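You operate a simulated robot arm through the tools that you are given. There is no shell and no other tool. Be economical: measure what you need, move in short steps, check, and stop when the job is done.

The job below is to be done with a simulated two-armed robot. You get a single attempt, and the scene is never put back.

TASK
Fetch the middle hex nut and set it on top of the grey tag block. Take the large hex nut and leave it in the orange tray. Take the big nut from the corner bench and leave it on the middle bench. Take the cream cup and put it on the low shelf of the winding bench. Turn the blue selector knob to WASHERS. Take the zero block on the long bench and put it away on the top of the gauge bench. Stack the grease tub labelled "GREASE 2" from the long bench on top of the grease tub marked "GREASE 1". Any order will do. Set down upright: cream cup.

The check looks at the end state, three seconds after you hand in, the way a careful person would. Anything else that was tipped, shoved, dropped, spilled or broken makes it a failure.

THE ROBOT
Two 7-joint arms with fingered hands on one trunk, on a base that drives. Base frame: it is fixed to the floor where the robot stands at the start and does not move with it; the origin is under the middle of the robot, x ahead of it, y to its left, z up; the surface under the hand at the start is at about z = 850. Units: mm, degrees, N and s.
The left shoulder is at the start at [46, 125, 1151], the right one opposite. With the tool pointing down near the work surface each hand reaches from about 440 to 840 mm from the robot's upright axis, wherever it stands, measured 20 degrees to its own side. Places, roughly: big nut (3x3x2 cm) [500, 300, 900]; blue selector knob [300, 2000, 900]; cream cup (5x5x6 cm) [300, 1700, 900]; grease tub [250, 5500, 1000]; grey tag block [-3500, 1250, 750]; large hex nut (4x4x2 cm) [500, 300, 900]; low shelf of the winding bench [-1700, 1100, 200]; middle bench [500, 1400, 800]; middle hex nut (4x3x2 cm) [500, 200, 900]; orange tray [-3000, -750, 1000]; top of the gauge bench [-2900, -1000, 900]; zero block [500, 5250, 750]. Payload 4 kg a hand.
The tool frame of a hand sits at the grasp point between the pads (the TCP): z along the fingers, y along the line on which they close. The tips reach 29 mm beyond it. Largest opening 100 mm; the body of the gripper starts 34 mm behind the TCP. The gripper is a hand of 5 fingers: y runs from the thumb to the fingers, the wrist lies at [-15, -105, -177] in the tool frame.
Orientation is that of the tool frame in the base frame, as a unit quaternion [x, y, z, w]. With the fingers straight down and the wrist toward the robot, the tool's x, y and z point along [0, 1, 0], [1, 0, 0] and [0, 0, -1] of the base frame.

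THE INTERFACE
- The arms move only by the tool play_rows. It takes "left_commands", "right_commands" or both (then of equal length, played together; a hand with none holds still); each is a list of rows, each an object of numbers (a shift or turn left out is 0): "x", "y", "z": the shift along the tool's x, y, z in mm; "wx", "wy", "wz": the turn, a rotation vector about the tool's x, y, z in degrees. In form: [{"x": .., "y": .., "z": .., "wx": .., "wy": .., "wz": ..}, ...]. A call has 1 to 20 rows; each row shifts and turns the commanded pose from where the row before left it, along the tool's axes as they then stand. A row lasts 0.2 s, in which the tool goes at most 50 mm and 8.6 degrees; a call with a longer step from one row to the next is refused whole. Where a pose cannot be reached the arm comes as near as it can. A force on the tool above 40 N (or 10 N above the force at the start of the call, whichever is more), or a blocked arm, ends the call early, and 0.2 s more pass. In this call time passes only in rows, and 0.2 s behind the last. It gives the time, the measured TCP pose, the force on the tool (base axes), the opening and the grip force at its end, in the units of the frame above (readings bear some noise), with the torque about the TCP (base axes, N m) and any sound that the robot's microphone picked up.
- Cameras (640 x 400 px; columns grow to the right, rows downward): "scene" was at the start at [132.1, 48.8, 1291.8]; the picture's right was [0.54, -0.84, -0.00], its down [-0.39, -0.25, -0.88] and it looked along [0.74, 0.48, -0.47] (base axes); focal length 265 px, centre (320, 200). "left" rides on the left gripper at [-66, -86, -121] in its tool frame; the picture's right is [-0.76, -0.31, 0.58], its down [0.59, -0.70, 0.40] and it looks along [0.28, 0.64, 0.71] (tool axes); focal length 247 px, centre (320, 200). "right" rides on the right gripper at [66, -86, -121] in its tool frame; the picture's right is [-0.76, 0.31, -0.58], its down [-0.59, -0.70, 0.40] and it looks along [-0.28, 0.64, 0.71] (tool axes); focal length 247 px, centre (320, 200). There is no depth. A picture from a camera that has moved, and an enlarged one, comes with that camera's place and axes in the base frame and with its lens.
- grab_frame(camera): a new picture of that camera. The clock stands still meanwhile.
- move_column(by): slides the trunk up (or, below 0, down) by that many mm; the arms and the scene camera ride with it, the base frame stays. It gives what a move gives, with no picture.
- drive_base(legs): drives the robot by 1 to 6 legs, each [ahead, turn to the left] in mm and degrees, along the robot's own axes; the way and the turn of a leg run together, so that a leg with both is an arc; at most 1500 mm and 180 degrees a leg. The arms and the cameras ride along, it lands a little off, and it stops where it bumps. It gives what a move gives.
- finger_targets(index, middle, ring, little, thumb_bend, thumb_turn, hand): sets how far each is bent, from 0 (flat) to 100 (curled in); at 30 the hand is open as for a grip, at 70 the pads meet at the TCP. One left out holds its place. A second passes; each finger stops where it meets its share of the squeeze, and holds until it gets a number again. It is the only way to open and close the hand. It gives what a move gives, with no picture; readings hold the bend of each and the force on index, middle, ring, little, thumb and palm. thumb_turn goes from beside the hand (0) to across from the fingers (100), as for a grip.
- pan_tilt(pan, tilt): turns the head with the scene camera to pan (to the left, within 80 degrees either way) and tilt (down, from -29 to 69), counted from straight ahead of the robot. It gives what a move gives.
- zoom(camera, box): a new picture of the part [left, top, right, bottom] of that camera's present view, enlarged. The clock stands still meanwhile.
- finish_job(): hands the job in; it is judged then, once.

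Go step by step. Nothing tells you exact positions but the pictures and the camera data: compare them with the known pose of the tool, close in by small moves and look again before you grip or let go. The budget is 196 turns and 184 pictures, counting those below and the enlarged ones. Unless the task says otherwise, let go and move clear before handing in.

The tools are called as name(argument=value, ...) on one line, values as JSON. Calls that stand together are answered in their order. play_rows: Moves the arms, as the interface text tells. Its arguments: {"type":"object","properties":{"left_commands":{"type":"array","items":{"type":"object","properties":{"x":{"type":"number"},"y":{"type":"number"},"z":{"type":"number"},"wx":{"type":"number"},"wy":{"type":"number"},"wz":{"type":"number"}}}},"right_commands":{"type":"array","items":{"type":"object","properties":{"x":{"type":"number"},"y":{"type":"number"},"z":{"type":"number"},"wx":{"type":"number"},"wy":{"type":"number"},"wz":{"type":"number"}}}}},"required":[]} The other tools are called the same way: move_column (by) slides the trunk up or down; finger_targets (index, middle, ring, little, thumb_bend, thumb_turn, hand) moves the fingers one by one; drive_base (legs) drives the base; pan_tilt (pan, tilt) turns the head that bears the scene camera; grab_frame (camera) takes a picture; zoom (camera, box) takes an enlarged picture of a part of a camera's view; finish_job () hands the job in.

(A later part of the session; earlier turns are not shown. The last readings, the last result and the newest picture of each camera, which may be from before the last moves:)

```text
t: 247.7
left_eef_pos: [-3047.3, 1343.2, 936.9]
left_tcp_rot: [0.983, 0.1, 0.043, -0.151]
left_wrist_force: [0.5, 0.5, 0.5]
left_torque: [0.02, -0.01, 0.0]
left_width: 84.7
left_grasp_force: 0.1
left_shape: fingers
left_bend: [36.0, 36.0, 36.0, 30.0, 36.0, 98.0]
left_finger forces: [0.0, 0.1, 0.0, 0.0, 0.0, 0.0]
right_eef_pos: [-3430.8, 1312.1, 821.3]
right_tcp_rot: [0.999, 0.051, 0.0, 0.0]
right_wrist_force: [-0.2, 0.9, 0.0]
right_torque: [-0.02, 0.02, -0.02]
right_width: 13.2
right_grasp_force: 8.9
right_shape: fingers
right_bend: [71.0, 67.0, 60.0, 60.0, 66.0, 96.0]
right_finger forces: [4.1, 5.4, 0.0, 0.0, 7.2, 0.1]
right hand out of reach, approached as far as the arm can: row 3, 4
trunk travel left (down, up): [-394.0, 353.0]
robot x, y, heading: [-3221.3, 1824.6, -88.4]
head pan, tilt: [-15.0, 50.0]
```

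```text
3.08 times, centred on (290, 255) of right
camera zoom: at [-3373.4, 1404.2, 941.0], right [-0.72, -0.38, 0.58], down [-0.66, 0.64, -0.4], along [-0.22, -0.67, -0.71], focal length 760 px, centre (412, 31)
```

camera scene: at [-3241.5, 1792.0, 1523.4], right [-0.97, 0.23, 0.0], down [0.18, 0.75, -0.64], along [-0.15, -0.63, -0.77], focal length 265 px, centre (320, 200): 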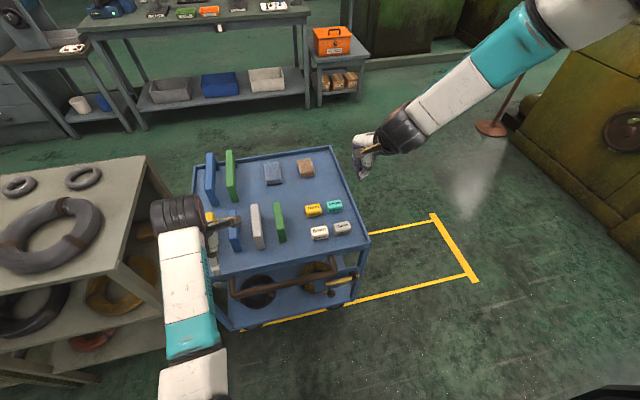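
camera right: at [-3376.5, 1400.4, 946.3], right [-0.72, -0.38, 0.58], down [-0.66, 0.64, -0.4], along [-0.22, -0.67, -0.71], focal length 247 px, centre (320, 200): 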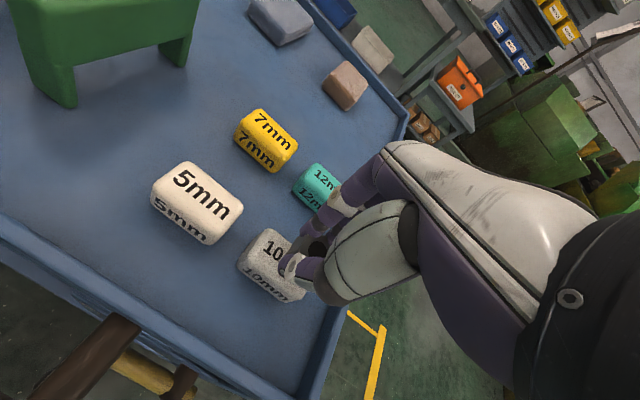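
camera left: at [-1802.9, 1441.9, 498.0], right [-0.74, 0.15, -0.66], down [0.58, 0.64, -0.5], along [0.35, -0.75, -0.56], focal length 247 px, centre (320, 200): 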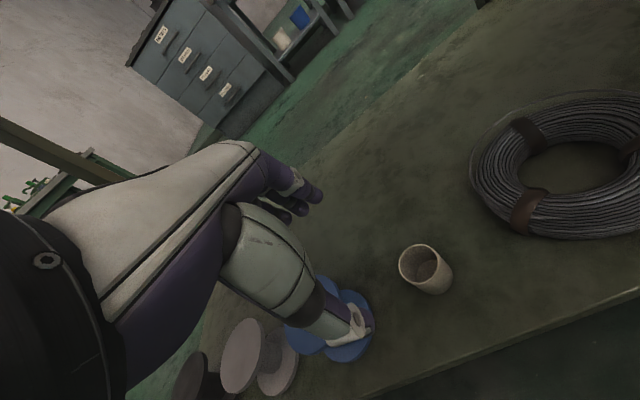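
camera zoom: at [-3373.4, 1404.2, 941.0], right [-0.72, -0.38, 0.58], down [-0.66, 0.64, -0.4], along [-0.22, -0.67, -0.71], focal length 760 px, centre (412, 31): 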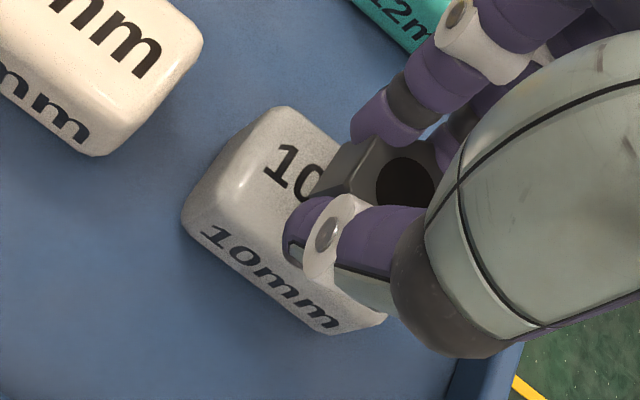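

move_column(by=-8)

zoom(camera="right", box=[210, 190, 370, 320])

```text
t: 248.3
left_eef_pos: [-3045.5, 1343.3, 929.0]
left_tcp_rot: [0.982, 0.1, 0.045, -0.152]
left_wrist_force: [-0.7, -0.1, 1.2]
left_torque: [0.03, 0.04, -0.02]
left_width: 84.5
left_grasp_force: 0.1
left_shape: fingers
left_bend: [36.0, 36.0, 36.0, 30.0, 36.0, 98.0]
left_finger forces: [0.1, 0.1, 0.1, 0.0, 0.0, 0.1]
right_eef_pos: [-3428.6, 1312.5, 813.9]
right_tcp_rot: [0.999, 0.051, 0.0, 0.002]
right_wrist_force: [-0.3, 0.1, -0.4]
right_torque: [-0.01, -0.01, -0.01]
right_width: 13.2
right_grasp_force: 8.4
right_shape: fingers
right_bend: [71.0, 67.0, 60.0, 60.0, 66.0, 96.0]
right_finger forces: [4.1, 5.4, 0.0, 0.0, 7.2, 0.0]
trunk travel left (down, up): [-386.0, 361.0]
robot x, y, heading: [-3221.1, 1823.7, -88.4]
head pan, tilt: [-15.0, 50.0]
```

```text
3.08 times, centred on (290, 255) of right
camera zoom: at [-3373.7, 1404.4, 932.9], right [-0.72, -0.38, 0.58], down [-0.66, 0.64, -0.4], along [-0.22, -0.67, -0.71], focal length 760 px, centre (412, 31)
```

zoom: 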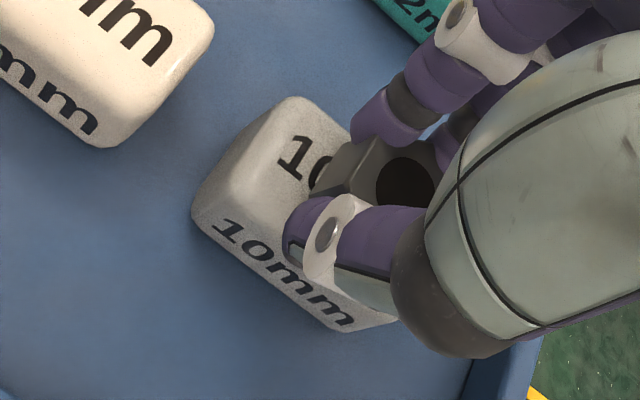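

move_column(by=-5)

move_column(by=-3)

```text
t: 248.8
left_eef_pos: [-3045.6, 1342.0, 921.7]
left_tcp_rot: [0.982, 0.102, 0.045, -0.151]
left_wrist_force: [0.1, 0.1, -0.3]
left_torque: [-0.03, 0.01, 0.02]
left_width: 84.7
left_grasp_force: 0.0
left_shape: fingers
left_bend: [36.0, 36.0, 36.0, 30.0, 36.0, 98.0]
left_finger forces: [0.0, 0.0, 0.0, 0.1, 0.1, 0.1]
right_eef_pos: [-3429.1, 1312.2, 808.0]
right_tcp_rot: [0.999, 0.05, 0.0, 0.002]
right_wrist_force: [0.4, -0.5, -0.7]
right_torque: [-0.03, 0.03, 0.0]
right_width: 13.1
right_grasp_force: 8.8
right_shape: fingers
right_bend: [71.0, 67.0, 60.0, 60.0, 66.0, 96.0]
right_finger forces: [4.1, 5.6, 0.0, 0.0, 7.3, 0.0]
trunk travel left (down, up): [-381.0, 366.0]
robot x, y, heading: [-3220.4, 1824.7, -88.3]
head pan, tilt: [-15.0, 50.0]
```

```text
t: 249.4
left_eef_pos: [-3045.7, 1342.9, 919.7]
left_tcp_rot: [0.982, 0.102, 0.045, -0.151]
left_wrist_force: [0.4, -0.5, 0.5]
left_torque: [0.01, 0.01, 0.0]
left_width: 84.6
left_grasp_force: 0.0
left_shape: fingers
left_bend: [36.0, 36.0, 36.0, 30.0, 36.0, 98.0]
left_finger forces: [0.1, 0.1, 0.0, 0.0, 0.0, 0.0]
right_eef_pos: [-3429.0, 1312.6, 806.2]
right_tcp_rot: [0.999, 0.051, 0.001, 0.003]
right_wrist_force: [0.6, -0.5, 6.0]
right_torque: [0.07, -0.03, 0.01]
right_width: 12.9
right_grasp_force: 10.1
right_shape: fingers
right_bend: [71.0, 67.0, 60.0, 60.0, 67.0, 96.0]
right_finger forces: [4.9, 6.7, 0.1, 0.0, 8.5, 0.1]
trunk travel left (down, up): [-378.0, 369.0]
robot x, y, heading: [-3219.3, 1824.1, -88.4]
head pan, tilt: [-15.0, 50.0]
```

Contact on the block top (6 N). A quick check, then a small gentle opening.

zoom(camera="scene", box=[310, 160, 390, 220])

finger_targets(hand="right", index=57, middle=57, ring=50, little=50, thumb_bend=57)

zoom(camera="right", box=[210, 190, 370, 320])

```text
6.67 times, centred on (350, 190) of scene
camera zoom: at [-3239.0, 1698.3, 1287.5], right [-0.97, 0.23, 0.0], down [0.18, 0.75, -0.64], along [-0.15, -0.63, -0.77], focal length 1767 px, centre (120, 267)
```

zoom: 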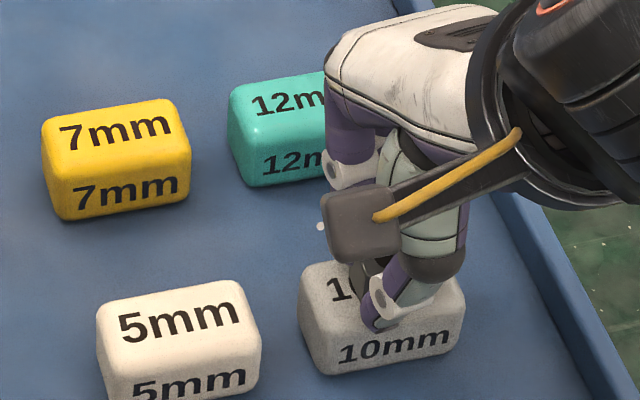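

```text
t: 250.4
left_eef_pos: [-3045.2, 1342.6, 920.8]
left_tcp_rot: [0.982, 0.101, 0.044, -0.151]
left_wrist_force: [0.0, 0.1, -0.8]
left_torque: [-0.02, -0.03, 0.01]
left_width: 84.5
left_grasp_force: 0.1
left_shape: fingers
left_bend: [36.0, 36.0, 36.0, 30.0, 36.0, 98.0]
left_finger forces: [0.0, 0.1, 0.1, 0.1, 0.1, 0.1]
right_eef_pos: [-3429.6, 1311.6, 806.7]
right_tcp_rot: [0.999, 0.051, 0.0, 0.001]
right_wrist_force: [-0.9, -1.7, 7.0]
right_torque: [-0.17, 0.09, 0.0]
right_width: 35.0
right_grasp_force: 2.8
right_shape: fingers
right_bend: [56.0, 56.0, 50.0, 50.0, 56.0, 97.0]
right_finger forces: [0.0, 7.3, 0.0, 0.0, 0.0, 0.0]
trunk travel left (down, up): [-378.0, 369.0]
robot x, y, heading: [-3221.0, 1827.1, -88.6]
head pan, tilt: [-15.0, 50.0]
```

```text
3.08 times, centred on (290, 255) of right
camera zoom: at [-3373.8, 1404.3, 925.2], right [-0.72, -0.38, 0.58], down [-0.66, 0.64, -0.4], along [-0.22, -0.67, -0.71], focal length 760 px, centre (412, 31)
```

zoom: 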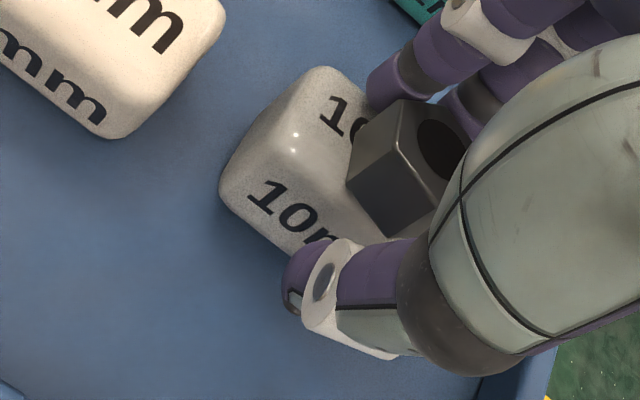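

zoom(camera="scene", box=[310, 160, 390, 220])

```text
6.67 times, centred on (350, 190) of scene
camera zoom: at [-3239.1, 1698.4, 1287.5], right [-0.97, 0.23, 0.0], down [0.18, 0.75, -0.64], along [-0.15, -0.63, -0.77], focal length 1767 px, centre (120, 267)
```

zoom: 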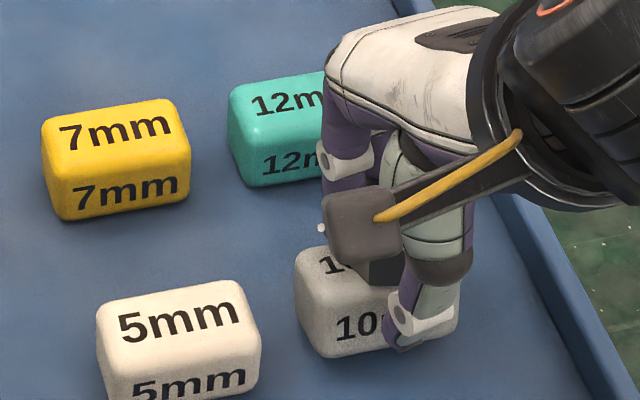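

The block was dragged a few mm by the middle fingertip resting on it. I lift slightly to relieve it and look.

move_column(by=4)

zoom(camera="right", box=[210, 190, 370, 320])

zoom(camera="scene", box=[310, 160, 390, 220])

```text
t: 250.9
left_eef_pos: [-3046.6, 1341.0, 926.0]
left_tcp_rot: [0.982, 0.101, 0.044, -0.151]
left_wrist_force: [1.1, -0.3, 0.0]
left_torque: [0.0, -0.01, 0.0]
left_width: 84.6
left_grasp_force: 0.1
left_shape: fingers
left_bend: [36.0, 36.0, 36.0, 30.0, 36.0, 98.0]
left_finger forces: [0.0, 0.0, 0.1, 0.0, 0.1, 0.0]
right_eef_pos: [-3428.7, 1312.6, 809.0]
right_tcp_rot: [0.999, 0.05, 0.001, 0.001]
right_wrist_force: [0.2, 0.1, -1.1]
right_torque: [-0.01, -0.01, -0.01]
right_width: 34.8
right_grasp_force: 0.1
right_shape: fingers
right_bend: [56.0, 56.0, 50.0, 50.0, 56.0, 97.0]
right_finger forces: [0.1, 0.1, 0.0, 0.1, 0.0, 0.0]
trunk travel left (down, up): [-382.0, 365.0]
robot x, y, heading: [-3221.0, 1827.7, -88.1]
head pan, tilt: [-15.0, 50.0]
```

```text
3.08 times, centred on (290, 255) of right
camera zoom: at [-3373.9, 1404.5, 928.4], right [-0.72, -0.38, 0.58], down [-0.66, 0.64, -0.4], along [-0.22, -0.67, -0.71], focal length 760 px, centre (412, 31)
```

zoom: 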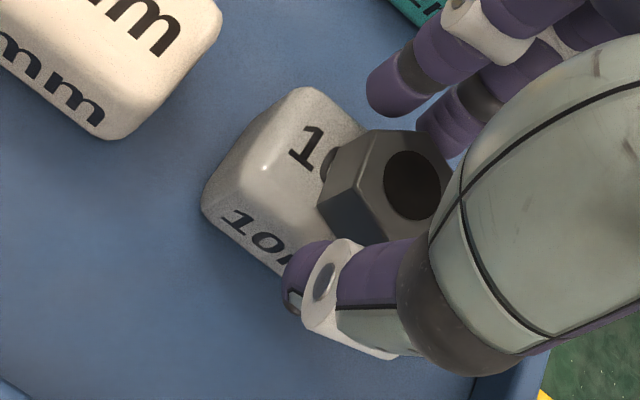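

```text
6.67 times, centred on (350, 190) of scene
camera zoom: at [-3239.2, 1698.6, 1291.4], right [-0.97, 0.23, 0.0], down [0.18, 0.75, -0.64], along [-0.15, -0.63, -0.77], focal length 1767 px, centre (120, 267)
```

zoom: 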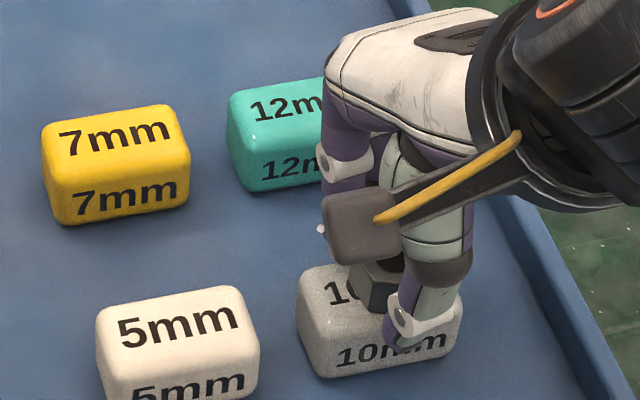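

Relieved: the block settled flat again with the nut standing on it. I go up a bit, open wider, and rise clear.

move_column(by=8)

finger_targets(hand="right", index=46, middle=46, ring=46, little=46, thumb_bend=46)

move_column(by=150)

zoom(camera="scene", box=[280, 170, 400, 260])

```text
t: 251.5
left_eef_pos: [-3047.5, 1341.0, 935.3]
left_tcp_rot: [0.983, 0.1, 0.042, -0.15]
left_wrist_force: [0.1, -0.1, -0.8]
left_torque: [0.02, -0.01, 0.01]
left_width: 84.4
left_grasp_force: 0.1
left_shape: fingers
left_bend: [36.0, 36.0, 36.0, 30.0, 36.0, 98.0]
left_finger forces: [0.0, 0.1, 0.0, 0.1, 0.1, 0.0]
right_eef_pos: [-3428.8, 1312.4, 816.8]
right_tcp_rot: [0.999, 0.049, 0.001, -0.001]
right_wrist_force: [-0.9, -0.5, -0.4]
right_torque: [0.01, -0.01, -0.01]
right_width: 35.1
right_grasp_force: 0.1
right_shape: fingers
right_bend: [56.0, 56.0, 50.0, 50.0, 56.0, 97.0]
right_finger forces: [0.0, 0.0, 0.0, 0.0, 0.0, 0.1]
trunk travel left (down, up): [-390.0, 357.0]
robot x, y, heading: [-3218.7, 1823.9, -87.8]
head pan, tilt: [-15.0, 50.0]
```

```text
t: 252.5
left_eef_pos: [-3047.8, 1340.6, 933.8]
left_tcp_rot: [0.983, 0.099, 0.044, -0.15]
left_wrist_force: [0.4, 0.1, 0.1]
left_torque: [0.02, 0.02, -0.02]
left_width: 84.3
left_grasp_force: 0.1
left_shape: fingers
left_bend: [36.0, 36.0, 36.0, 30.0, 36.0, 98.0]
left_finger forces: [0.0, 0.0, 0.0, 0.0, 0.0, 0.0]
right_eef_pos: [-3429.9, 1311.3, 816.9]
right_tcp_rot: [0.999, 0.05, 0.0, 0.001]
right_wrist_force: [0.3, -0.7, 0.1]
right_torque: [0.01, -0.05, 0.0]
right_width: 59.8
right_grasp_force: 0.1
right_shape: fingers
right_bend: [46.0, 46.0, 46.0, 46.0, 46.0, 97.0]
right_finger forces: [0.0, 0.1, 0.1, 0.0, 0.1, 0.0]
trunk travel left (down, up): [-390.0, 357.0]
robot x, y, heading: [-3219.4, 1826.7, -88.3]
head pan, tilt: [-15.0, 50.0]
```

```text
t: 254.2
left_eef_pos: [-3052.4, 1340.9, 1085.8]
left_tcp_rot: [0.983, 0.098, 0.037, -0.148]
left_wrist_force: [-0.5, 0.2, -0.2]
left_torque: [-0.03, 0.01, 0.0]
left_width: 84.6
left_grasp_force: 0.1
left_shape: fingers
left_bend: [36.0, 36.0, 36.0, 30.0, 36.0, 98.0]
left_finger forces: [0.1, 0.0, 0.1, 0.0, 0.0, 0.0]
right_eef_pos: [-3429.4, 1309.4, 985.7]
right_tcp_rot: [0.999, 0.049, -0.001, 0.016]
right_wrist_force: [0.1, 0.6, -0.4]
right_torque: [0.02, 0.0, 0.03]
right_width: 59.6
right_grasp_force: 0.0
right_shape: fingers
right_bend: [46.0, 46.0, 46.0, 46.0, 46.0, 97.0]
right_finger forces: [0.0, 0.0, 0.1, 0.1, 0.0, 0.0]
trunk travel left (down, up): [-540.0, 207.0]
robot x, y, heading: [-3218.5, 1823.7, -88.3]
head pan, tilt: [-15.0, 50.0]
```

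```text
4.44 times, centred on (340, 215) of scene
camera zoom: at [-3239.8, 1718.2, 1451.0], right [-0.97, 0.23, 0.0], down [0.18, 0.75, -0.64], along [-0.15, -0.62, -0.77], focal length 1178 px, centre (231, 133)
```

zoom: 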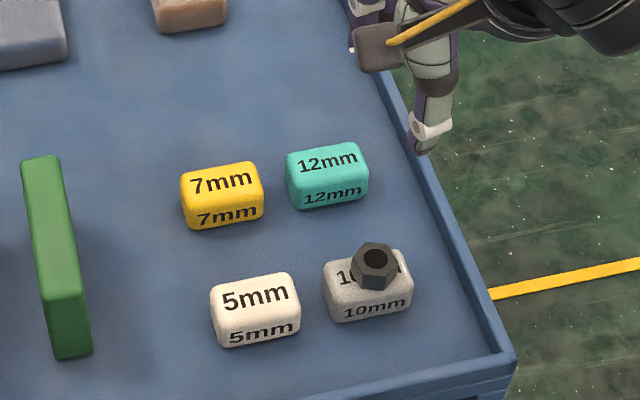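

The middle nut stands on the grey tag block. Next: drive back east toward the long bench.

drive_base(legs=[[0, 86], [1450, 0], [1350, 0], [0, 80]])

pan_tilt(pan=-20, tilt=15)

grab_frame(camera="scene")

```text
t: 275.3
left_eef_pos: [-464.6, 2256.5, 1083.1]
left_tcp_rot: [0.003, 0.988, -0.147, -0.055]
left_wrist_force: [0.7, -0.6, -0.1]
left_torque: [0.0, -0.04, -0.03]
left_width: 84.5
left_grasp_force: 0.2
left_shape: fingers
left_bend: [36.0, 36.0, 36.0, 30.0, 36.0, 98.0]
left_finger forces: [0.0, 0.0, 0.1, 0.0, 0.0, 0.0]
right_eef_pos: [-85.9, 2212.5, 986.3]
right_tcp_rot: [0.053, 0.998, 0.016, 0.004]
right_wrist_force: [0.0, -0.1, -0.5]
right_torque: [0.01, -0.01, -0.01]
right_width: 59.6
right_grasp_force: 0.1
right_shape: fingers
right_bend: [46.0, 46.0, 46.0, 46.0, 46.0, 98.0]
right_finger forces: [0.0, 0.0, 0.0, 0.1, 0.1, 0.0]
trunk travel left (down, up): [-540.0, 207.0]
robot x, y, heading: [-391.8, 1749.6, 79.9]
head pan, tilt: [-15.0, 50.0]
```

```text
t: 276.3
left_eef_pos: [-464.9, 2257.9, 1082.4]
left_tcp_rot: [0.001, 0.988, -0.147, -0.055]
left_wrist_force: [0.3, 0.3, -0.1]
left_torque: [0.05, -0.02, 0.02]
left_width: 84.6
left_grasp_force: 0.0
left_shape: fingers
left_bend: [36.0, 36.0, 36.0, 30.0, 36.0, 98.0]
left_finger forces: [0.0, 0.1, 0.0, 0.0, 0.0, 0.1]
right_eef_pos: [-86.1, 2212.3, 987.1]
right_tcp_rot: [0.053, 0.998, 0.017, 0.003]
right_wrist_force: [0.3, 0.5, -0.4]
right_torque: [0.03, -0.04, 0.0]
right_width: 59.6
right_grasp_force: 0.0
right_shape: fingers
right_bend: [46.0, 46.0, 46.0, 46.0, 46.0, 98.0]
right_finger forces: [0.1, 0.1, 0.0, 0.0, 0.1, 0.0]
trunk travel left (down, up): [-540.0, 207.0]
robot x, y, heading: [-394.7, 1752.6, 80.0]
head pan, tilt: [-20.0, 15.0]
```

```text
59 pictures are left
camera scene: at [-344.5, 1860.6, 1504.7], right [0.87, -0.5, 0.0], down [-0.13, -0.23, -0.97], along [0.48, 0.84, -0.26], focal length 265 px, centre (320, 200)
```

scene: 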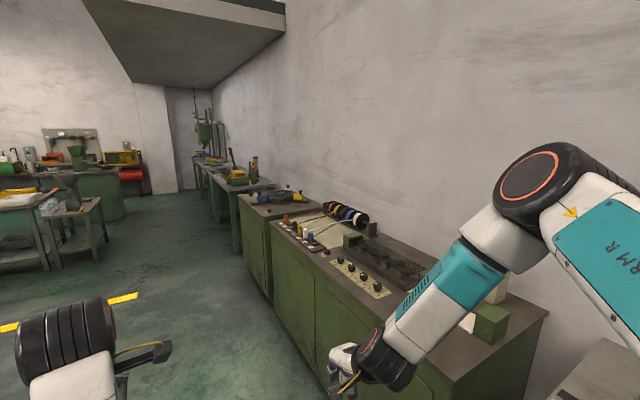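

Clear corridor northward. I drive up along the benches to about y=5100 and look at the long bench.

drive_base(legs=[[0, 9], [1500, 0], [1500, 0], [350, 0]])

pan_tilt(pan=-65, tilt=25)

grab_frame(camera="scene")

```text
t: 293.3
left_eef_pos: [-483.4, 5588.0, 1081.3]
left_tcp_rot: [-0.083, 0.984, -0.152, -0.043]
left_wrist_force: [-0.3, -0.4, 0.1]
left_torque: [-0.03, -0.01, 0.03]
left_width: 84.7
left_grasp_force: 0.1
left_shape: fingers
left_bend: [36.0, 36.0, 36.0, 30.0, 36.0, 98.0]
left_finger forces: [0.0, 0.0, 0.2, 0.0, 0.0, 0.0]
right_eef_pos: [-101.7, 5609.0, 986.3]
right_tcp_rot: [-0.034, 0.999, 0.016, 0.0]
right_wrist_force: [-0.2, 0.3, 0.4]
right_torque: [0.0, 0.02, 0.01]
right_width: 59.7
right_grasp_force: 0.1
right_shape: fingers
right_bend: [46.0, 46.0, 46.0, 46.0, 46.0, 98.0]
right_finger forces: [0.0, 0.1, 0.0, 0.0, 0.0, 0.1]
trunk travel left (down, up): [-540.0, 207.0]
robot x, y, heading: [-325.2, 5103.0, 90.0]
head pan, tilt: [-20.0, 15.0]
```

```text
t: 294.4
left_eef_pos: [-484.7, 5587.7, 1083.2]
left_tcp_rot: [-0.084, 0.984, -0.151, -0.043]
left_wrist_force: [-0.6, -1.0, -0.7]
left_torque: [0.0, -0.03, 0.03]
left_width: 84.7
left_grasp_force: 0.1
left_shape: fingers
left_bend: [36.0, 36.0, 36.0, 30.0, 36.0, 98.0]
left_finger forces: [0.1, 0.0, 0.1, 0.0, 0.1, 0.0]
right_eef_pos: [-102.3, 5608.4, 986.9]
right_tcp_rot: [-0.034, 0.999, 0.017, 0.001]
right_wrist_force: [0.2, 0.7, -0.4]
right_torque: [-0.02, 0.0, 0.03]
right_width: 59.7
right_grasp_force: 0.0
right_shape: fingers
right_bend: [46.0, 46.0, 46.0, 46.0, 46.0, 98.0]
right_finger forces: [0.1, 0.0, 0.2, 0.0, 0.0, 0.0]
trunk travel left (down, up): [-540.0, 207.0]
robot x, y, heading: [-323.1, 5100.6, 89.7]
head pan, tilt: [-65.0, 25.0]
```

```text
58 pictures are left
camera scene: at [-245.3, 5168.8, 1488.6], right [0.42, -0.91, 0.0], down [-0.38, -0.18, -0.91], along [0.82, 0.38, -0.42], focal length 265 px, centre (320, 200)
```

scene: 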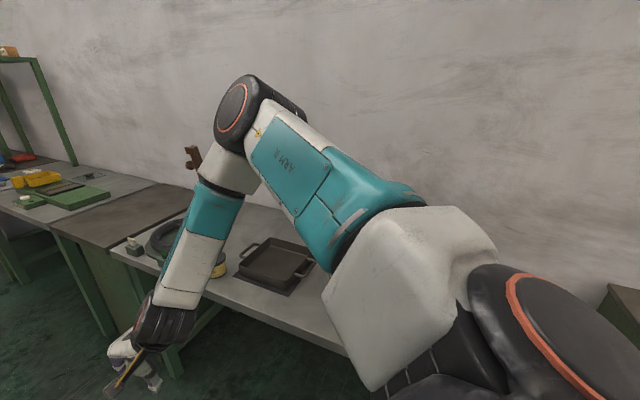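

move_column(by=150)

drive_base(legs=[[0, -89]])

pan_tilt(pan=5, tilt=48)

grab_frame(camera="scene")

```text
t: 296.2
left_eef_pos: [-482.7, 5589.0, 1231.6]
left_tcp_rot: [-0.083, 0.984, -0.151, -0.044]
left_wrist_force: [0.2, 0.0, 0.3]
left_torque: [-0.01, -0.01, 0.02]
left_width: 84.6
left_grasp_force: 0.0
left_shape: fingers
left_bend: [36.0, 36.0, 36.0, 30.0, 36.0, 98.0]
left_finger forces: [0.0, 0.1, 0.1, 0.0, 0.0, 0.0]
right_eef_pos: [-101.8, 5607.9, 1138.2]
right_tcp_rot: [-0.031, 0.999, 0.014, 0.002]
right_wrist_force: [-0.1, -1.1, -0.2]
right_torque: [-0.02, 0.03, 0.0]
right_width: 59.7
right_grasp_force: 0.1
right_shape: fingers
right_bend: [46.0, 46.0, 46.0, 46.0, 46.0, 98.0]
right_finger forces: [0.0, 0.1, 0.0, 0.1, 0.0, 0.1]
trunk travel left (down, up): [-690.0, 57.0]
robot x, y, heading: [-326.9, 5097.9, 90.1]
head pan, tilt: [-65.0, 25.0]
```

```text
t: 300.5
left_eef_pos: [165.6, 5243.7, 1232.3]
left_tcp_rot: [0.647, 0.746, -0.074, -0.14]
left_wrist_force: [0.2, -0.4, 0.1]
left_torque: [-0.02, 0.0, 0.01]
left_width: 84.6
left_grasp_force: 0.1
left_shape: fingers
left_bend: [36.0, 36.0, 36.0, 30.0, 36.0, 98.0]
left_finger forces: [0.0, 0.1, 0.0, 0.0, 0.0, 0.1]
right_eef_pos: [177.0, 4862.2, 1138.0]
right_tcp_rot: [0.693, 0.721, 0.009, 0.012]
right_wrist_force: [-0.2, 0.3, -0.2]
right_torque: [0.04, 0.02, -0.01]
right_width: 59.9
right_grasp_force: 0.1
right_shape: fingers
right_bend: [46.0, 46.0, 46.0, 46.0, 46.0, 98.0]
right_finger forces: [0.1, 0.0, 0.0, 0.0, 0.0, 0.1]
trunk travel left (down, up): [-690.0, 57.0]
robot x, y, heading: [-327.7, 5101.2, -1.7]
head pan, tilt: [-65.0, 25.0]
```

```text
t: 301.9
left_eef_pos: [164.8, 5243.3, 1232.3]
left_tcp_rot: [0.647, 0.746, -0.074, -0.138]
left_wrist_force: [0.5, -0.6, 0.0]
left_torque: [-0.02, 0.02, 0.0]
left_width: 84.6
left_grasp_force: 0.1
left_shape: fingers
left_bend: [36.0, 36.0, 36.0, 30.0, 36.0, 98.0]
left_finger forces: [0.1, 0.0, 0.0, 0.0, 0.0, 0.0]
right_eef_pos: [176.0, 4862.3, 1137.5]
right_tcp_rot: [0.693, 0.721, 0.008, 0.012]
right_wrist_force: [0.5, 0.1, 0.0]
right_torque: [0.0, 0.01, -0.03]
right_width: 59.6
right_grasp_force: 0.0
right_shape: fingers
right_bend: [46.0, 46.0, 46.0, 46.0, 46.0, 98.0]
right_finger forces: [0.0, 0.1, 0.1, 0.0, 0.1, 0.0]
trunk travel left (down, up): [-690.0, 57.0]
robot x, y, heading: [-327.6, 5102.0, -1.6]
head pan, tilt: [5.0, 48.0]
```

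```text
57 pictures are left
camera scene: at [-223.5, 5103.1, 1604.1], right [0.06, -1.0, 0.0], down [-0.74, -0.04, -0.67], along [0.67, 0.04, -0.74], focal length 265 px, centre (320, 200)
```

scene: 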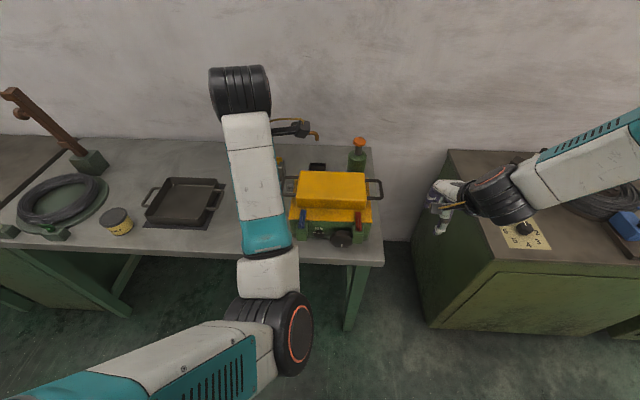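

zoom(camera="scene", box=[0, 120, 320, 260])

play_rows(left_commands=[{"x": 40}, {"x": 40}, {"x": 40}, {"x": 40}, {"x": 40}, {"x": 40}, {}])

zoom(camera="scene", box=[180, 120, 400, 260])

```text
2.00 times, centred on (160, 190) of scene
camera zoom: at [-223.5, 5103.1, 1604.1], right [0.06, -1.0, 0.0], down [-0.74, -0.04, -0.67], along [0.67, 0.04, -0.74], focal length 530 px, centre (640, 220)
```

zoom: 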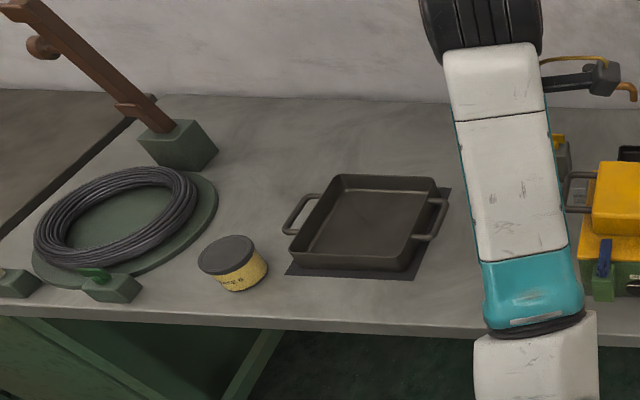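

```text
t: 303.6
left_eef_pos: [132.5, 5480.3, 1259.9]
left_tcp_rot: [0.646, 0.747, -0.075, -0.14]
left_wrist_force: [-0.1, 0.7, 0.9]
left_torque: [0.0, 0.0, 0.01]
left_width: 84.5
left_grasp_force: 0.1
left_shape: fingers
left_bend: [36.0, 36.0, 36.0, 30.0, 36.0, 98.0]
left_finger forces: [0.0, 0.0, 0.0, 0.1, 0.0, 0.1]
right_eef_pos: [176.4, 4861.0, 1137.8]
right_tcp_rot: [0.693, 0.721, 0.01, 0.011]
right_wrist_force: [0.0, 0.5, -0.8]
right_torque: [-0.03, 0.03, 0.0]
right_width: 59.5
right_grasp_force: 0.0
right_shape: fingers
right_bend: [46.0, 46.0, 46.0, 46.0, 46.0, 98.0]
right_finger forces: [0.0, 0.1, 0.0, 0.0, 0.1, 0.0]
trunk travel left (down, up): [-690.0, 57.0]
robot x, y, heading: [-325.1, 5102.7, -1.7]
head pan, tilt: [5.0, 48.0]
```

```text
2.86 times, centred on (290, 190) of scene
camera zoom: at [-223.5, 5102.0, 1604.1], right [0.06, -1.0, 0.0], down [-0.74, -0.04, -0.67], along [0.67, 0.04, -0.74], focal length 757 px, centre (406, 229)
```

zoom: 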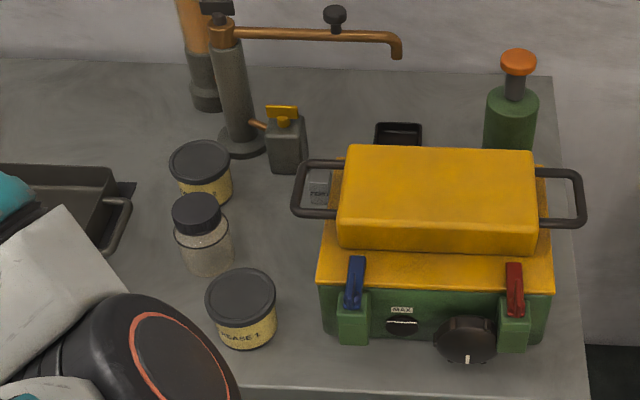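

I see GREASE 1 in front, the ZERO block beside the yellow press, and two other tubs whose labels I must read.

zoom(camera="scene", box=[85, 195, 145, 245])

zoom(camera="scene", box=[225, 160, 315, 220])

```text
8.00 times, centred on (115, 220) of scene
camera zoom: at [-223.5, 5102.0, 1604.1], right [0.06, -1.0, 0.0], down [-0.74, -0.04, -0.67], along [0.67, 0.04, -0.74], focal length 2121 px, centre (1960, 40)
```

zoom: 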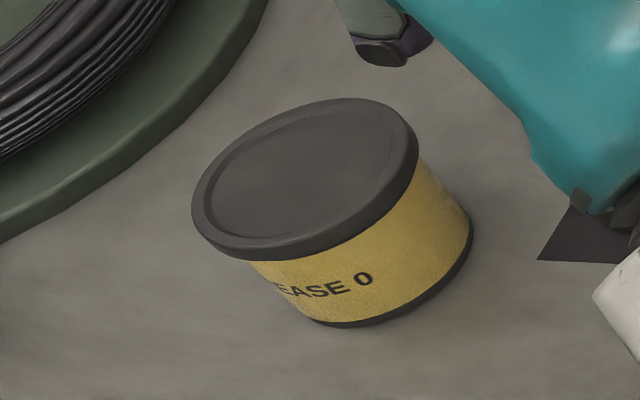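

```text
6.67 times, centred on (270, 190) of scene
camera zoom: at [-223.5, 5102.0, 1604.1], right [0.06, -1.0, 0.0], down [-0.74, -0.04, -0.67], along [0.67, 0.04, -0.74], focal length 1767 px, centre (653, 267)
```

zoom: 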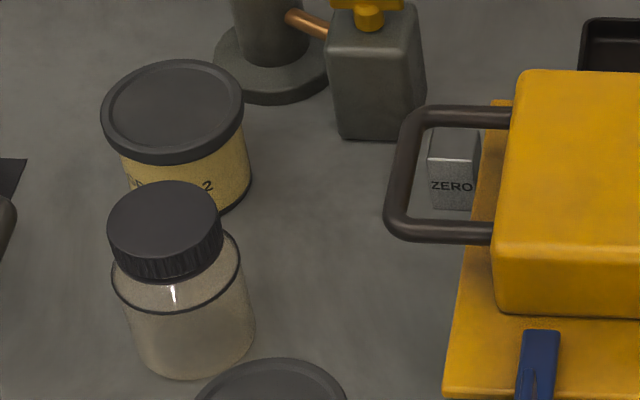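

GREASE 2 is the rear tub at about (513, 5423); GREASE 1 at (298, 5326). I level the left hand and bring the base closer.

play_rows(left_commands=[{"wx": -6}, {"wx": -6}, {"wx": -5.5}, {}])

drive_base(legs=[[0, 20], [185, 0], [0, -18]])

finger_targets(hand="left", index=30, middle=30, ring=30, little=30, thumb_bend=30)

```text
t: 304.6
left_eef_pos: [134.7, 5481.4, 1257.6]
left_tcp_rot: [0.66, 0.749, 0.041, -0.039]
left_wrist_force: [-1.1, 0.2, 0.3]
left_torque: [0.0, 0.03, -0.03]
left_width: 84.5
left_grasp_force: 0.1
left_shape: fingers
left_bend: [36.0, 36.0, 36.0, 30.0, 36.0, 98.0]
left_finger forces: [0.0, 0.0, 0.0, 0.0, 0.1, 0.1]
right_eef_pos: [175.5, 4862.2, 1137.5]
right_tcp_rot: [0.693, 0.721, 0.009, 0.012]
right_wrist_force: [0.1, -0.8, -0.5]
right_torque: [0.04, 0.0, 0.0]
right_width: 59.9
right_grasp_force: 0.1
right_shape: fingers
right_bend: [46.0, 46.0, 46.0, 46.0, 46.0, 98.0]
right_finger forces: [0.1, 0.0, 0.0, 0.0, 0.0, 0.1]
trunk travel left (down, up): [-690.0, 57.0]
robot x, y, heading: [-326.9, 5097.8, -1.8]
head pan, tilt: [5.0, 48.0]
```

```text
t: 308.2
left_eef_pos: [293.2, 5550.8, 1258.7]
left_tcp_rot: [0.648, 0.759, 0.039, -0.039]
left_wrist_force: [0.2, -0.2, -0.2]
left_torque: [-0.02, 0.0, -0.01]
left_width: 84.6
left_grasp_force: 0.0
left_shape: fingers
left_bend: [36.0, 36.0, 36.0, 30.0, 36.0, 98.0]
left_finger forces: [0.0, 0.0, 0.0, 0.0, 0.1, 0.0]
right_eef_pos: [355.2, 4933.7, 1138.4]
right_tcp_rot: [0.68, 0.733, 0.009, 0.011]
right_wrist_force: [0.9, 0.2, -0.4]
right_torque: [0.03, 0.0, 0.0]
right_width: 59.6
right_grasp_force: 0.0
right_shape: fingers
right_bend: [46.0, 46.0, 46.0, 46.0, 46.0, 98.0]
right_finger forces: [0.0, 0.0, 0.2, 0.1, 0.1, 0.0]
trunk travel left (down, up): [-690.0, 57.0]
robot x, y, heading: [-157.8, 5156.2, 0.1]
head pan, tilt: [5.0, 48.0]
```

```text
t: 309.2
left_eef_pos: [293.6, 5549.6, 1258.5]
left_tcp_rot: [0.648, 0.76, 0.039, -0.04]
left_wrist_force: [0.5, -0.3, -0.2]
left_torque: [-0.01, 0.0, -0.02]
left_width: 98.5
left_grasp_force: 0.1
left_shape: fingers
left_bend: [30.0, 30.0, 30.0, 30.0, 30.0, 98.0]
left_finger forces: [0.0, 0.0, 0.0, 0.0, 0.0, 0.0]
right_eef_pos: [354.7, 4933.3, 1138.7]
right_tcp_rot: [0.681, 0.732, 0.009, 0.012]
right_wrist_force: [0.0, -0.8, 0.4]
right_torque: [0.02, 0.03, -0.01]
right_width: 59.8
right_grasp_force: 0.1
right_shape: fingers
right_bend: [46.0, 46.0, 46.0, 46.0, 46.0, 98.0]
right_finger forces: [0.0, 0.2, 0.1, 0.0, 0.0, 0.0]
trunk travel left (down, up): [-690.0, 57.0]
robot x, y, heading: [-154.5, 5154.7, 0.1]
head pan, tilt: [5.0, 48.0]
```

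I level the hand fully, lift the right hand out of the way, and position the left over GREASE 2.

play_rows(left_commands=[{"wy": -3.2, "wz": 4.5}, {"wy": -3.2, "wz": 4.5}, {"x": -25, "y": 40}, {"x": -25, "y": 40}, {"x": -25, "y": 40}, {"x": -25, "y": 40}, {"x": -22, "y": 35}, {}], right_commands=[{"z": -40}, {"z": -40}, {"z": -40}, {"z": -40}, {"x": -30}, {"x": -30}, {"x": -30}, {}])

move_column(by=-220)

grab_frame(camera="left")

```text
t: 311.0
left_eef_pos: [488.4, 5431.1, 1258.7]
left_tcp_rot: [0.707, 0.707, 0.0, 0.0]
left_wrist_force: [0.1, -0.4, -1.0]
left_torque: [0.0, 0.0, -0.01]
left_width: 98.7
left_grasp_force: 0.0
left_shape: fingers
left_bend: [30.0, 30.0, 30.0, 30.0, 30.0, 98.0]
left_finger forces: [0.0, 0.1, 0.0, 0.1, 0.0, 0.0]
right_eef_pos: [354.6, 4841.9, 1298.7]
right_tcp_rot: [0.681, 0.732, 0.008, 0.012]
right_wrist_force: [1.2, 0.2, -0.2]
right_torque: [0.01, -0.01, 0.01]
right_width: 59.8
right_grasp_force: 0.2
right_shape: fingers
right_bend: [46.0, 46.0, 46.0, 46.0, 46.0, 98.0]
right_finger forces: [0.0, 0.1, 0.1, 0.1, 0.0, 0.1]
trunk travel left (down, up): [-690.0, 57.0]
robot x, y, heading: [-156.7, 5153.3, 0.1]
head pan, tilt: [5.0, 48.0]
```

```text
t: 313.3
left_eef_pos: [489.4, 5428.1, 1039.0]
left_tcp_rot: [0.707, 0.707, 0.0, 0.001]
left_wrist_force: [0.4, -0.6, -0.2]
left_torque: [0.01, -0.02, 0.02]
left_width: 98.8
left_grasp_force: 0.1
left_shape: fingers
left_bend: [30.0, 30.0, 30.0, 30.0, 30.0, 98.0]
left_finger forces: [0.0, 0.0, 0.1, 0.1, 0.0, 0.0]
right_eef_pos: [356.0, 4845.1, 1078.7]
right_tcp_rot: [0.681, 0.732, 0.009, 0.013]
right_wrist_force: [-0.5, 0.1, -0.4]
right_torque: [0.03, -0.02, 0.02]
right_width: 59.4
right_grasp_force: 0.0
right_shape: fingers
right_bend: [46.0, 46.0, 46.0, 46.0, 46.0, 98.0]
right_finger forces: [0.1, 0.0, 0.0, 0.0, 0.1, 0.0]
trunk travel left (down, up): [-470.0, 277.0]
robot x, y, heading: [-155.2, 5158.0, -0.0]
head pan, tilt: [5.0, 48.0]
```

```text
52 pictures are left
camera left: at [403.6, 5363.4, 1159.9], right [-0.31, -0.76, -0.58], down [-0.7, 0.59, -0.4], along [0.64, 0.28, -0.71], focal length 247 px, centre (320, 200)
```

left: 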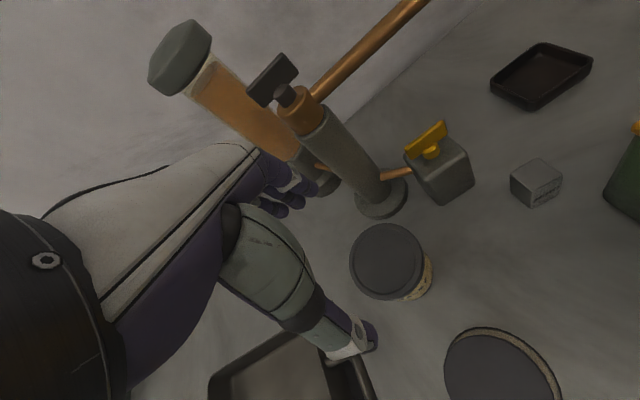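

GREASE 2's lid centre is at about (506, 5421). I turn slightly away from the jar, align and descend around it.

play_rows(left_commands=[{"x": -7, "y": 17}, {"wz": 8}, {"z": 40}, {"z": 40}, {"z": 25}, {}])

grab_frame(camera="left")

```text
t: 314.7
left_eef_pos: [507.5, 5417.7, 931.2]
left_tcp_rot: [0.755, 0.656, 0.001, 0.0]
left_wrist_force: [-0.1, -0.5, 1.1]
left_torque: [0.03, 0.0, -0.01]
left_width: 98.4
left_grasp_force: 0.1
left_shape: fingers
left_bend: [30.0, 30.0, 30.0, 30.0, 30.0, 98.0]
left_finger forces: [0.0, 0.0, 0.0, 0.0, 0.1, 0.1]
right_eef_pos: [355.8, 4844.9, 1078.5]
right_tcp_rot: [0.682, 0.732, 0.008, 0.012]
right_wrist_force: [-1.0, 0.3, 0.0]
right_torque: [0.01, -0.01, 0.02]
right_width: 59.5
right_grasp_force: 0.1
right_shape: fingers
right_bend: [46.0, 46.0, 46.0, 46.0, 46.0, 98.0]
right_finger forces: [0.0, 0.0, 0.0, 0.1, 0.0, 0.1]
trunk travel left (down, up): [-470.0, 277.0]
robot x, y, heading: [-157.1, 5157.7, -0.0]
head pan, tilt: [5.0, 48.0]
```

```text
51 pictures are left
camera left: at [414.4, 5365.7, 1052.6], right [-0.41, -0.71, -0.58], down [-0.61, 0.68, -0.4], along [0.67, 0.19, -0.71], focal length 247 px, centre (320, 200)
```

left: 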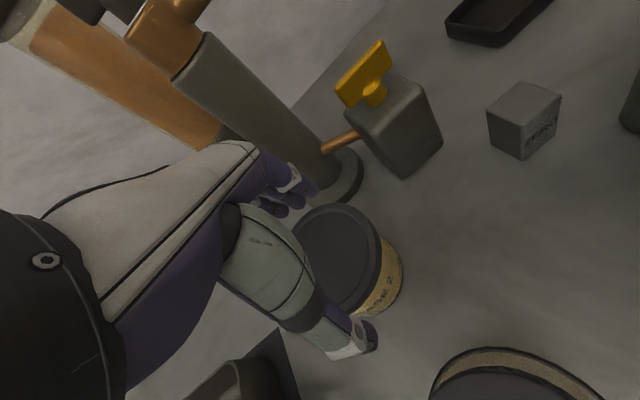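

play_rows(left_commands=[{"y": -5}, {"z": 12}, {"z": 12}, {"z": 10}, {}])

grab_frame(camera="left")

zoom(camera="scene", box=[180, 120, 400, 260])

```text
t: 315.9
left_eef_pos: [501.5, 5421.8, 900.4]
left_tcp_rot: [0.755, 0.656, -0.001, 0.0]
left_wrist_force: [2.3, -0.7, 6.3]
left_torque: [-0.05, -0.19, -0.03]
left_width: 100.7
left_grasp_force: 2.3
left_shape: fingers
left_bend: [29.0, 30.0, 30.0, 30.0, 30.0, 98.0]
left_finger forces: [5.1, 0.0, 0.0, 0.1, 0.0, 0.0]
right_eef_pos: [356.5, 4844.0, 1078.7]
right_tcp_rot: [0.681, 0.732, 0.01, 0.011]
right_wrist_force: [-0.4, 0.2, -0.6]
right_torque: [0.01, -0.01, -0.01]
right_width: 59.4
right_grasp_force: 0.0
right_shape: fingers
right_bend: [46.0, 46.0, 46.0, 46.0, 46.0, 98.0]
right_finger forces: [0.0, 0.0, 0.1, 0.1, 0.0, 0.0]
trunk travel left (down, up): [-470.0, 277.0]
robot x, y, heading: [-157.9, 5157.4, -0.0]
head pan, tilt: [5.0, 48.0]
```

```text
50 pictures are left
camera left: at [408.6, 5368.7, 1020.7], right [-0.41, -0.71, -0.58], down [-0.61, 0.68, -0.4], along [0.68, 0.19, -0.71], focal length 247 px, centre (320, 200)
```

left: 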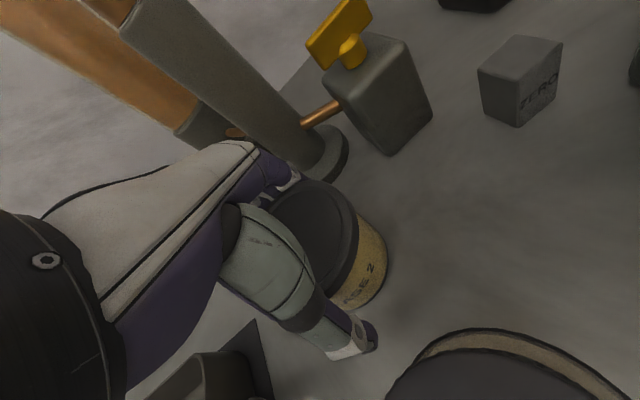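

```text
2.86 times, centred on (290, 190) of scene
camera zoom: at [-42.3, 5161.8, 1383.4], right [0.09, -1.0, 0.0], down [-0.74, -0.07, -0.67], along [0.67, 0.06, -0.74], focal length 757 px, centre (406, 229)
```

zoom: 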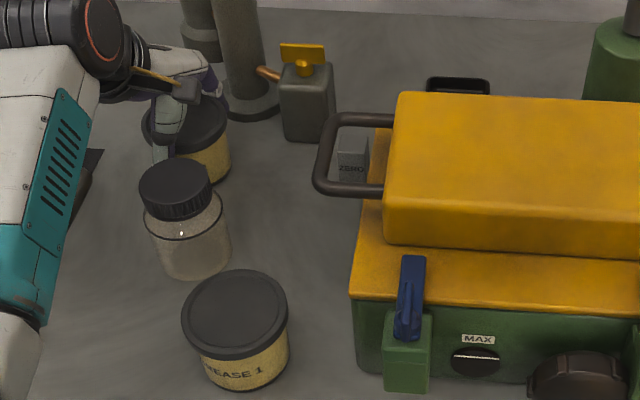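

The index finger touched the lid rim. I lift a little, open wider, and go down again.

play_rows(left_commands=[{"z": -14}, {}])

finger_targets(hand="left", index=22, middle=22, ring=22, little=22, thumb_bend=24)

play_rows(left_commands=[{"y": 2, "z": 8}, {"z": 8}, {"z": 4}, {}])

```text
t: 316.5
left_eef_pos: [501.7, 5422.6, 913.5]
left_tcp_rot: [0.755, 0.656, 0.0, -0.001]
left_wrist_force: [0.1, -0.2, -0.2]
left_torque: [0.01, -0.03, -0.04]
left_width: 98.9
left_grasp_force: 0.1
left_shape: fingers
left_bend: [30.0, 30.0, 30.0, 30.0, 30.0, 98.0]
left_finger forces: [0.0, 0.1, 0.1, 0.0, 0.0, 0.0]
right_eef_pos: [355.7, 4844.5, 1078.0]
right_tcp_rot: [0.681, 0.732, 0.008, 0.011]
right_wrist_force: [-0.4, -1.4, -0.3]
right_torque: [0.0, 0.0, 0.01]
right_width: 59.6
right_grasp_force: 0.0
right_shape: fingers
right_bend: [46.0, 46.0, 46.0, 46.0, 46.0, 98.0]
right_finger forces: [0.0, 0.0, 0.0, 0.1, 0.0, 0.0]
trunk travel left (down, up): [-470.0, 277.0]
robot x, y, heading: [-157.3, 5153.2, 0.1]
head pan, tilt: [5.0, 48.0]
```

```text
t: 317.5
left_eef_pos: [501.5, 5422.2, 912.6]
left_tcp_rot: [0.755, 0.656, 0.001, 0.0]
left_wrist_force: [-0.1, 0.8, 0.4]
left_torque: [0.02, 0.03, 0.04]
left_width: 112.1
left_grasp_force: 0.2
left_shape: fingers
left_bend: [22.0, 22.0, 22.0, 22.0, 24.0, 98.0]
left_finger forces: [0.0, 0.1, 0.0, 0.1, 0.1, 0.1]
right_eef_pos: [355.7, 4844.3, 1078.0]
right_tcp_rot: [0.681, 0.732, 0.008, 0.011]
right_wrist_force: [-0.7, -0.2, -0.1]
right_torque: [0.03, -0.02, -0.01]
right_width: 59.9
right_grasp_force: 0.1
right_shape: fingers
right_bend: [46.0, 46.0, 46.0, 46.0, 46.0, 98.0]
right_finger forces: [0.0, 0.1, 0.0, 0.1, 0.1, 0.0]
trunk travel left (down, up): [-470.0, 277.0]
robot x, y, heading: [-154.5, 5153.6, 0.1]
head pan, tilt: [5.0, 48.0]
```

```text
t: 318.5
left_eef_pos: [503.4, 5422.5, 893.6]
left_tcp_rot: [0.754, 0.656, 0.0, 0.0]
left_wrist_force: [-3.0, -0.3, 2.5]
left_torque: [0.04, 0.07, -0.01]
left_width: 112.5
left_grasp_force: 1.8
left_shape: fingers
left_bend: [22.0, 22.0, 22.0, 22.0, 24.0, 97.0]
left_finger forces: [0.0, 0.1, 0.1, 0.0, 3.1, 0.1]
right_eef_pos: [355.3, 4845.0, 1078.0]
right_tcp_rot: [0.681, 0.732, 0.01, 0.012]
right_wrist_force: [0.5, 0.6, -0.5]
right_torque: [-0.01, -0.01, 0.02]
right_width: 59.6
right_grasp_force: 0.1
right_shape: fingers
right_bend: [46.0, 46.0, 46.0, 46.0, 46.0, 98.0]
right_finger forces: [0.1, 0.0, 0.0, 0.0, 0.0, 0.0]
trunk travel left (down, up): [-470.0, 277.0]
robot x, y, heading: [-154.4, 5155.1, 0.1]
head pan, tilt: [5.0, 48.0]
```

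The thumb now touches the tub lightly; I shift back a bit and close.

play_rows(left_commands=[{"y": -3}, {}])

finger_targets(hand="left", index=60, middle=60, ring=60, little=60, thumb_bend=60)

play_rows(left_commands=[{"z": -8}, {"z": -15}, {"z": -25}, {"z": -30}, {"z": -30}, {}])

grab_frame(camera="left")

```text
t: 319.1
left_eef_pos: [500.8, 5422.8, 893.3]
left_tcp_rot: [0.754, 0.656, 0.0, 0.001]
left_wrist_force: [0.6, -1.0, 0.6]
left_torque: [0.04, 0.02, 0.04]
left_width: 112.9
left_grasp_force: 0.2
left_shape: fingers
left_bend: [22.0, 22.0, 22.0, 22.0, 24.0, 97.0]
left_finger forces: [0.9, 0.1, 0.0, 0.1, 0.1, 0.0]
right_eef_pos: [355.3, 4844.3, 1077.5]
right_tcp_rot: [0.681, 0.732, 0.008, 0.011]
right_wrist_force: [-0.1, 0.5, 0.9]
right_torque: [-0.01, -0.05, 0.0]
right_width: 59.4
right_grasp_force: 0.0
right_shape: fingers
right_bend: [46.0, 46.0, 46.0, 46.0, 46.0, 98.0]
right_finger forces: [0.0, 0.0, 0.1, 0.0, 0.0, 0.0]
trunk travel left (down, up): [-470.0, 277.0]
robot x, y, heading: [-152.9, 5153.5, 0.1]
head pan, tilt: [5.0, 48.0]
```

```text
t: 320.1
left_eef_pos: [501.3, 5423.4, 894.8]
left_tcp_rot: [0.754, 0.656, 0.001, 0.001]
left_wrist_force: [2.1, -0.4, 7.7]
left_torque: [-0.04, -0.47, -0.07]
left_width: 90.8
left_grasp_force: 35.5
left_shape: fingers
left_bend: [28.0, 49.0, 56.0, 60.0, 53.0, 95.0]
left_finger forces: [19.3, 10.0, 7.4, 0.1, 34.7, 0.0]
right_eef_pos: [356.0, 4845.7, 1078.9]
right_tcp_rot: [0.682, 0.732, 0.009, 0.012]
right_wrist_force: [0.4, -0.6, -0.1]
right_torque: [0.02, -0.02, -0.01]
right_width: 59.5
right_grasp_force: 0.0
right_shape: fingers
right_bend: [46.0, 46.0, 46.0, 46.0, 46.0, 98.0]
right_finger forces: [0.1, 0.0, 0.0, 0.1, 0.0, 0.1]
trunk travel left (down, up): [-470.0, 277.0]
robot x, y, heading: [-154.0, 5156.2, -0.1]
head pan, tilt: [5.0, 48.0]
```

```text
t: 321.5
left_eef_pos: [503.8, 5423.9, 999.6]
left_tcp_rot: [0.754, 0.657, -0.001, -0.001]
left_wrist_force: [-0.1, -0.3, -2.4]
left_torque: [-0.02, -0.01, -0.03]
left_width: 90.4
left_grasp_force: 31.8
left_shape: fingers
left_bend: [28.0, 49.0, 56.0, 60.0, 54.0, 95.0]
left_finger forces: [14.7, 9.1, 7.1, 0.1, 33.2, 0.1]
right_eef_pos: [357.1, 4843.7, 1078.7]
right_tcp_rot: [0.681, 0.732, 0.009, 0.012]
right_wrist_force: [0.7, -0.2, -0.1]
right_torque: [0.0, 0.01, -0.02]
right_width: 59.9
right_grasp_force: 0.0
right_shape: fingers
right_bend: [46.0, 46.0, 46.0, 46.0, 46.0, 98.0]
right_finger forces: [0.1, 0.0, 0.0, 0.0, 0.0, 0.0]
trunk travel left (down, up): [-470.0, 277.0]
robot x, y, heading: [-154.2, 5155.4, -0.0]
head pan, tilt: [5.0, 48.0]
```

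```text
48 pictures are left
camera left: at [410.6, 5371.8, 1120.4], right [-0.41, -0.71, -0.58], down [-0.62, 0.68, -0.4], along [0.67, 0.19, -0.71], focal length 247 px, centre (320, 200)
```

left: 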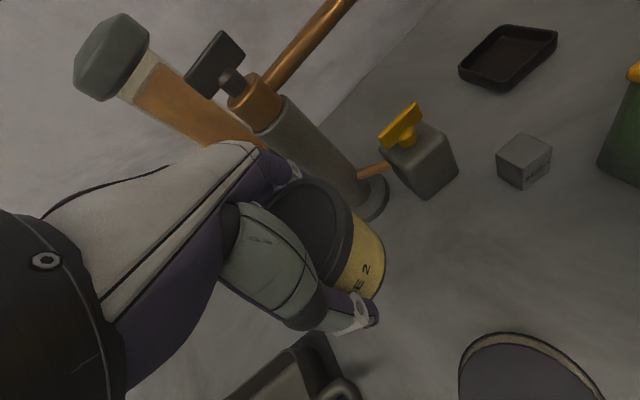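

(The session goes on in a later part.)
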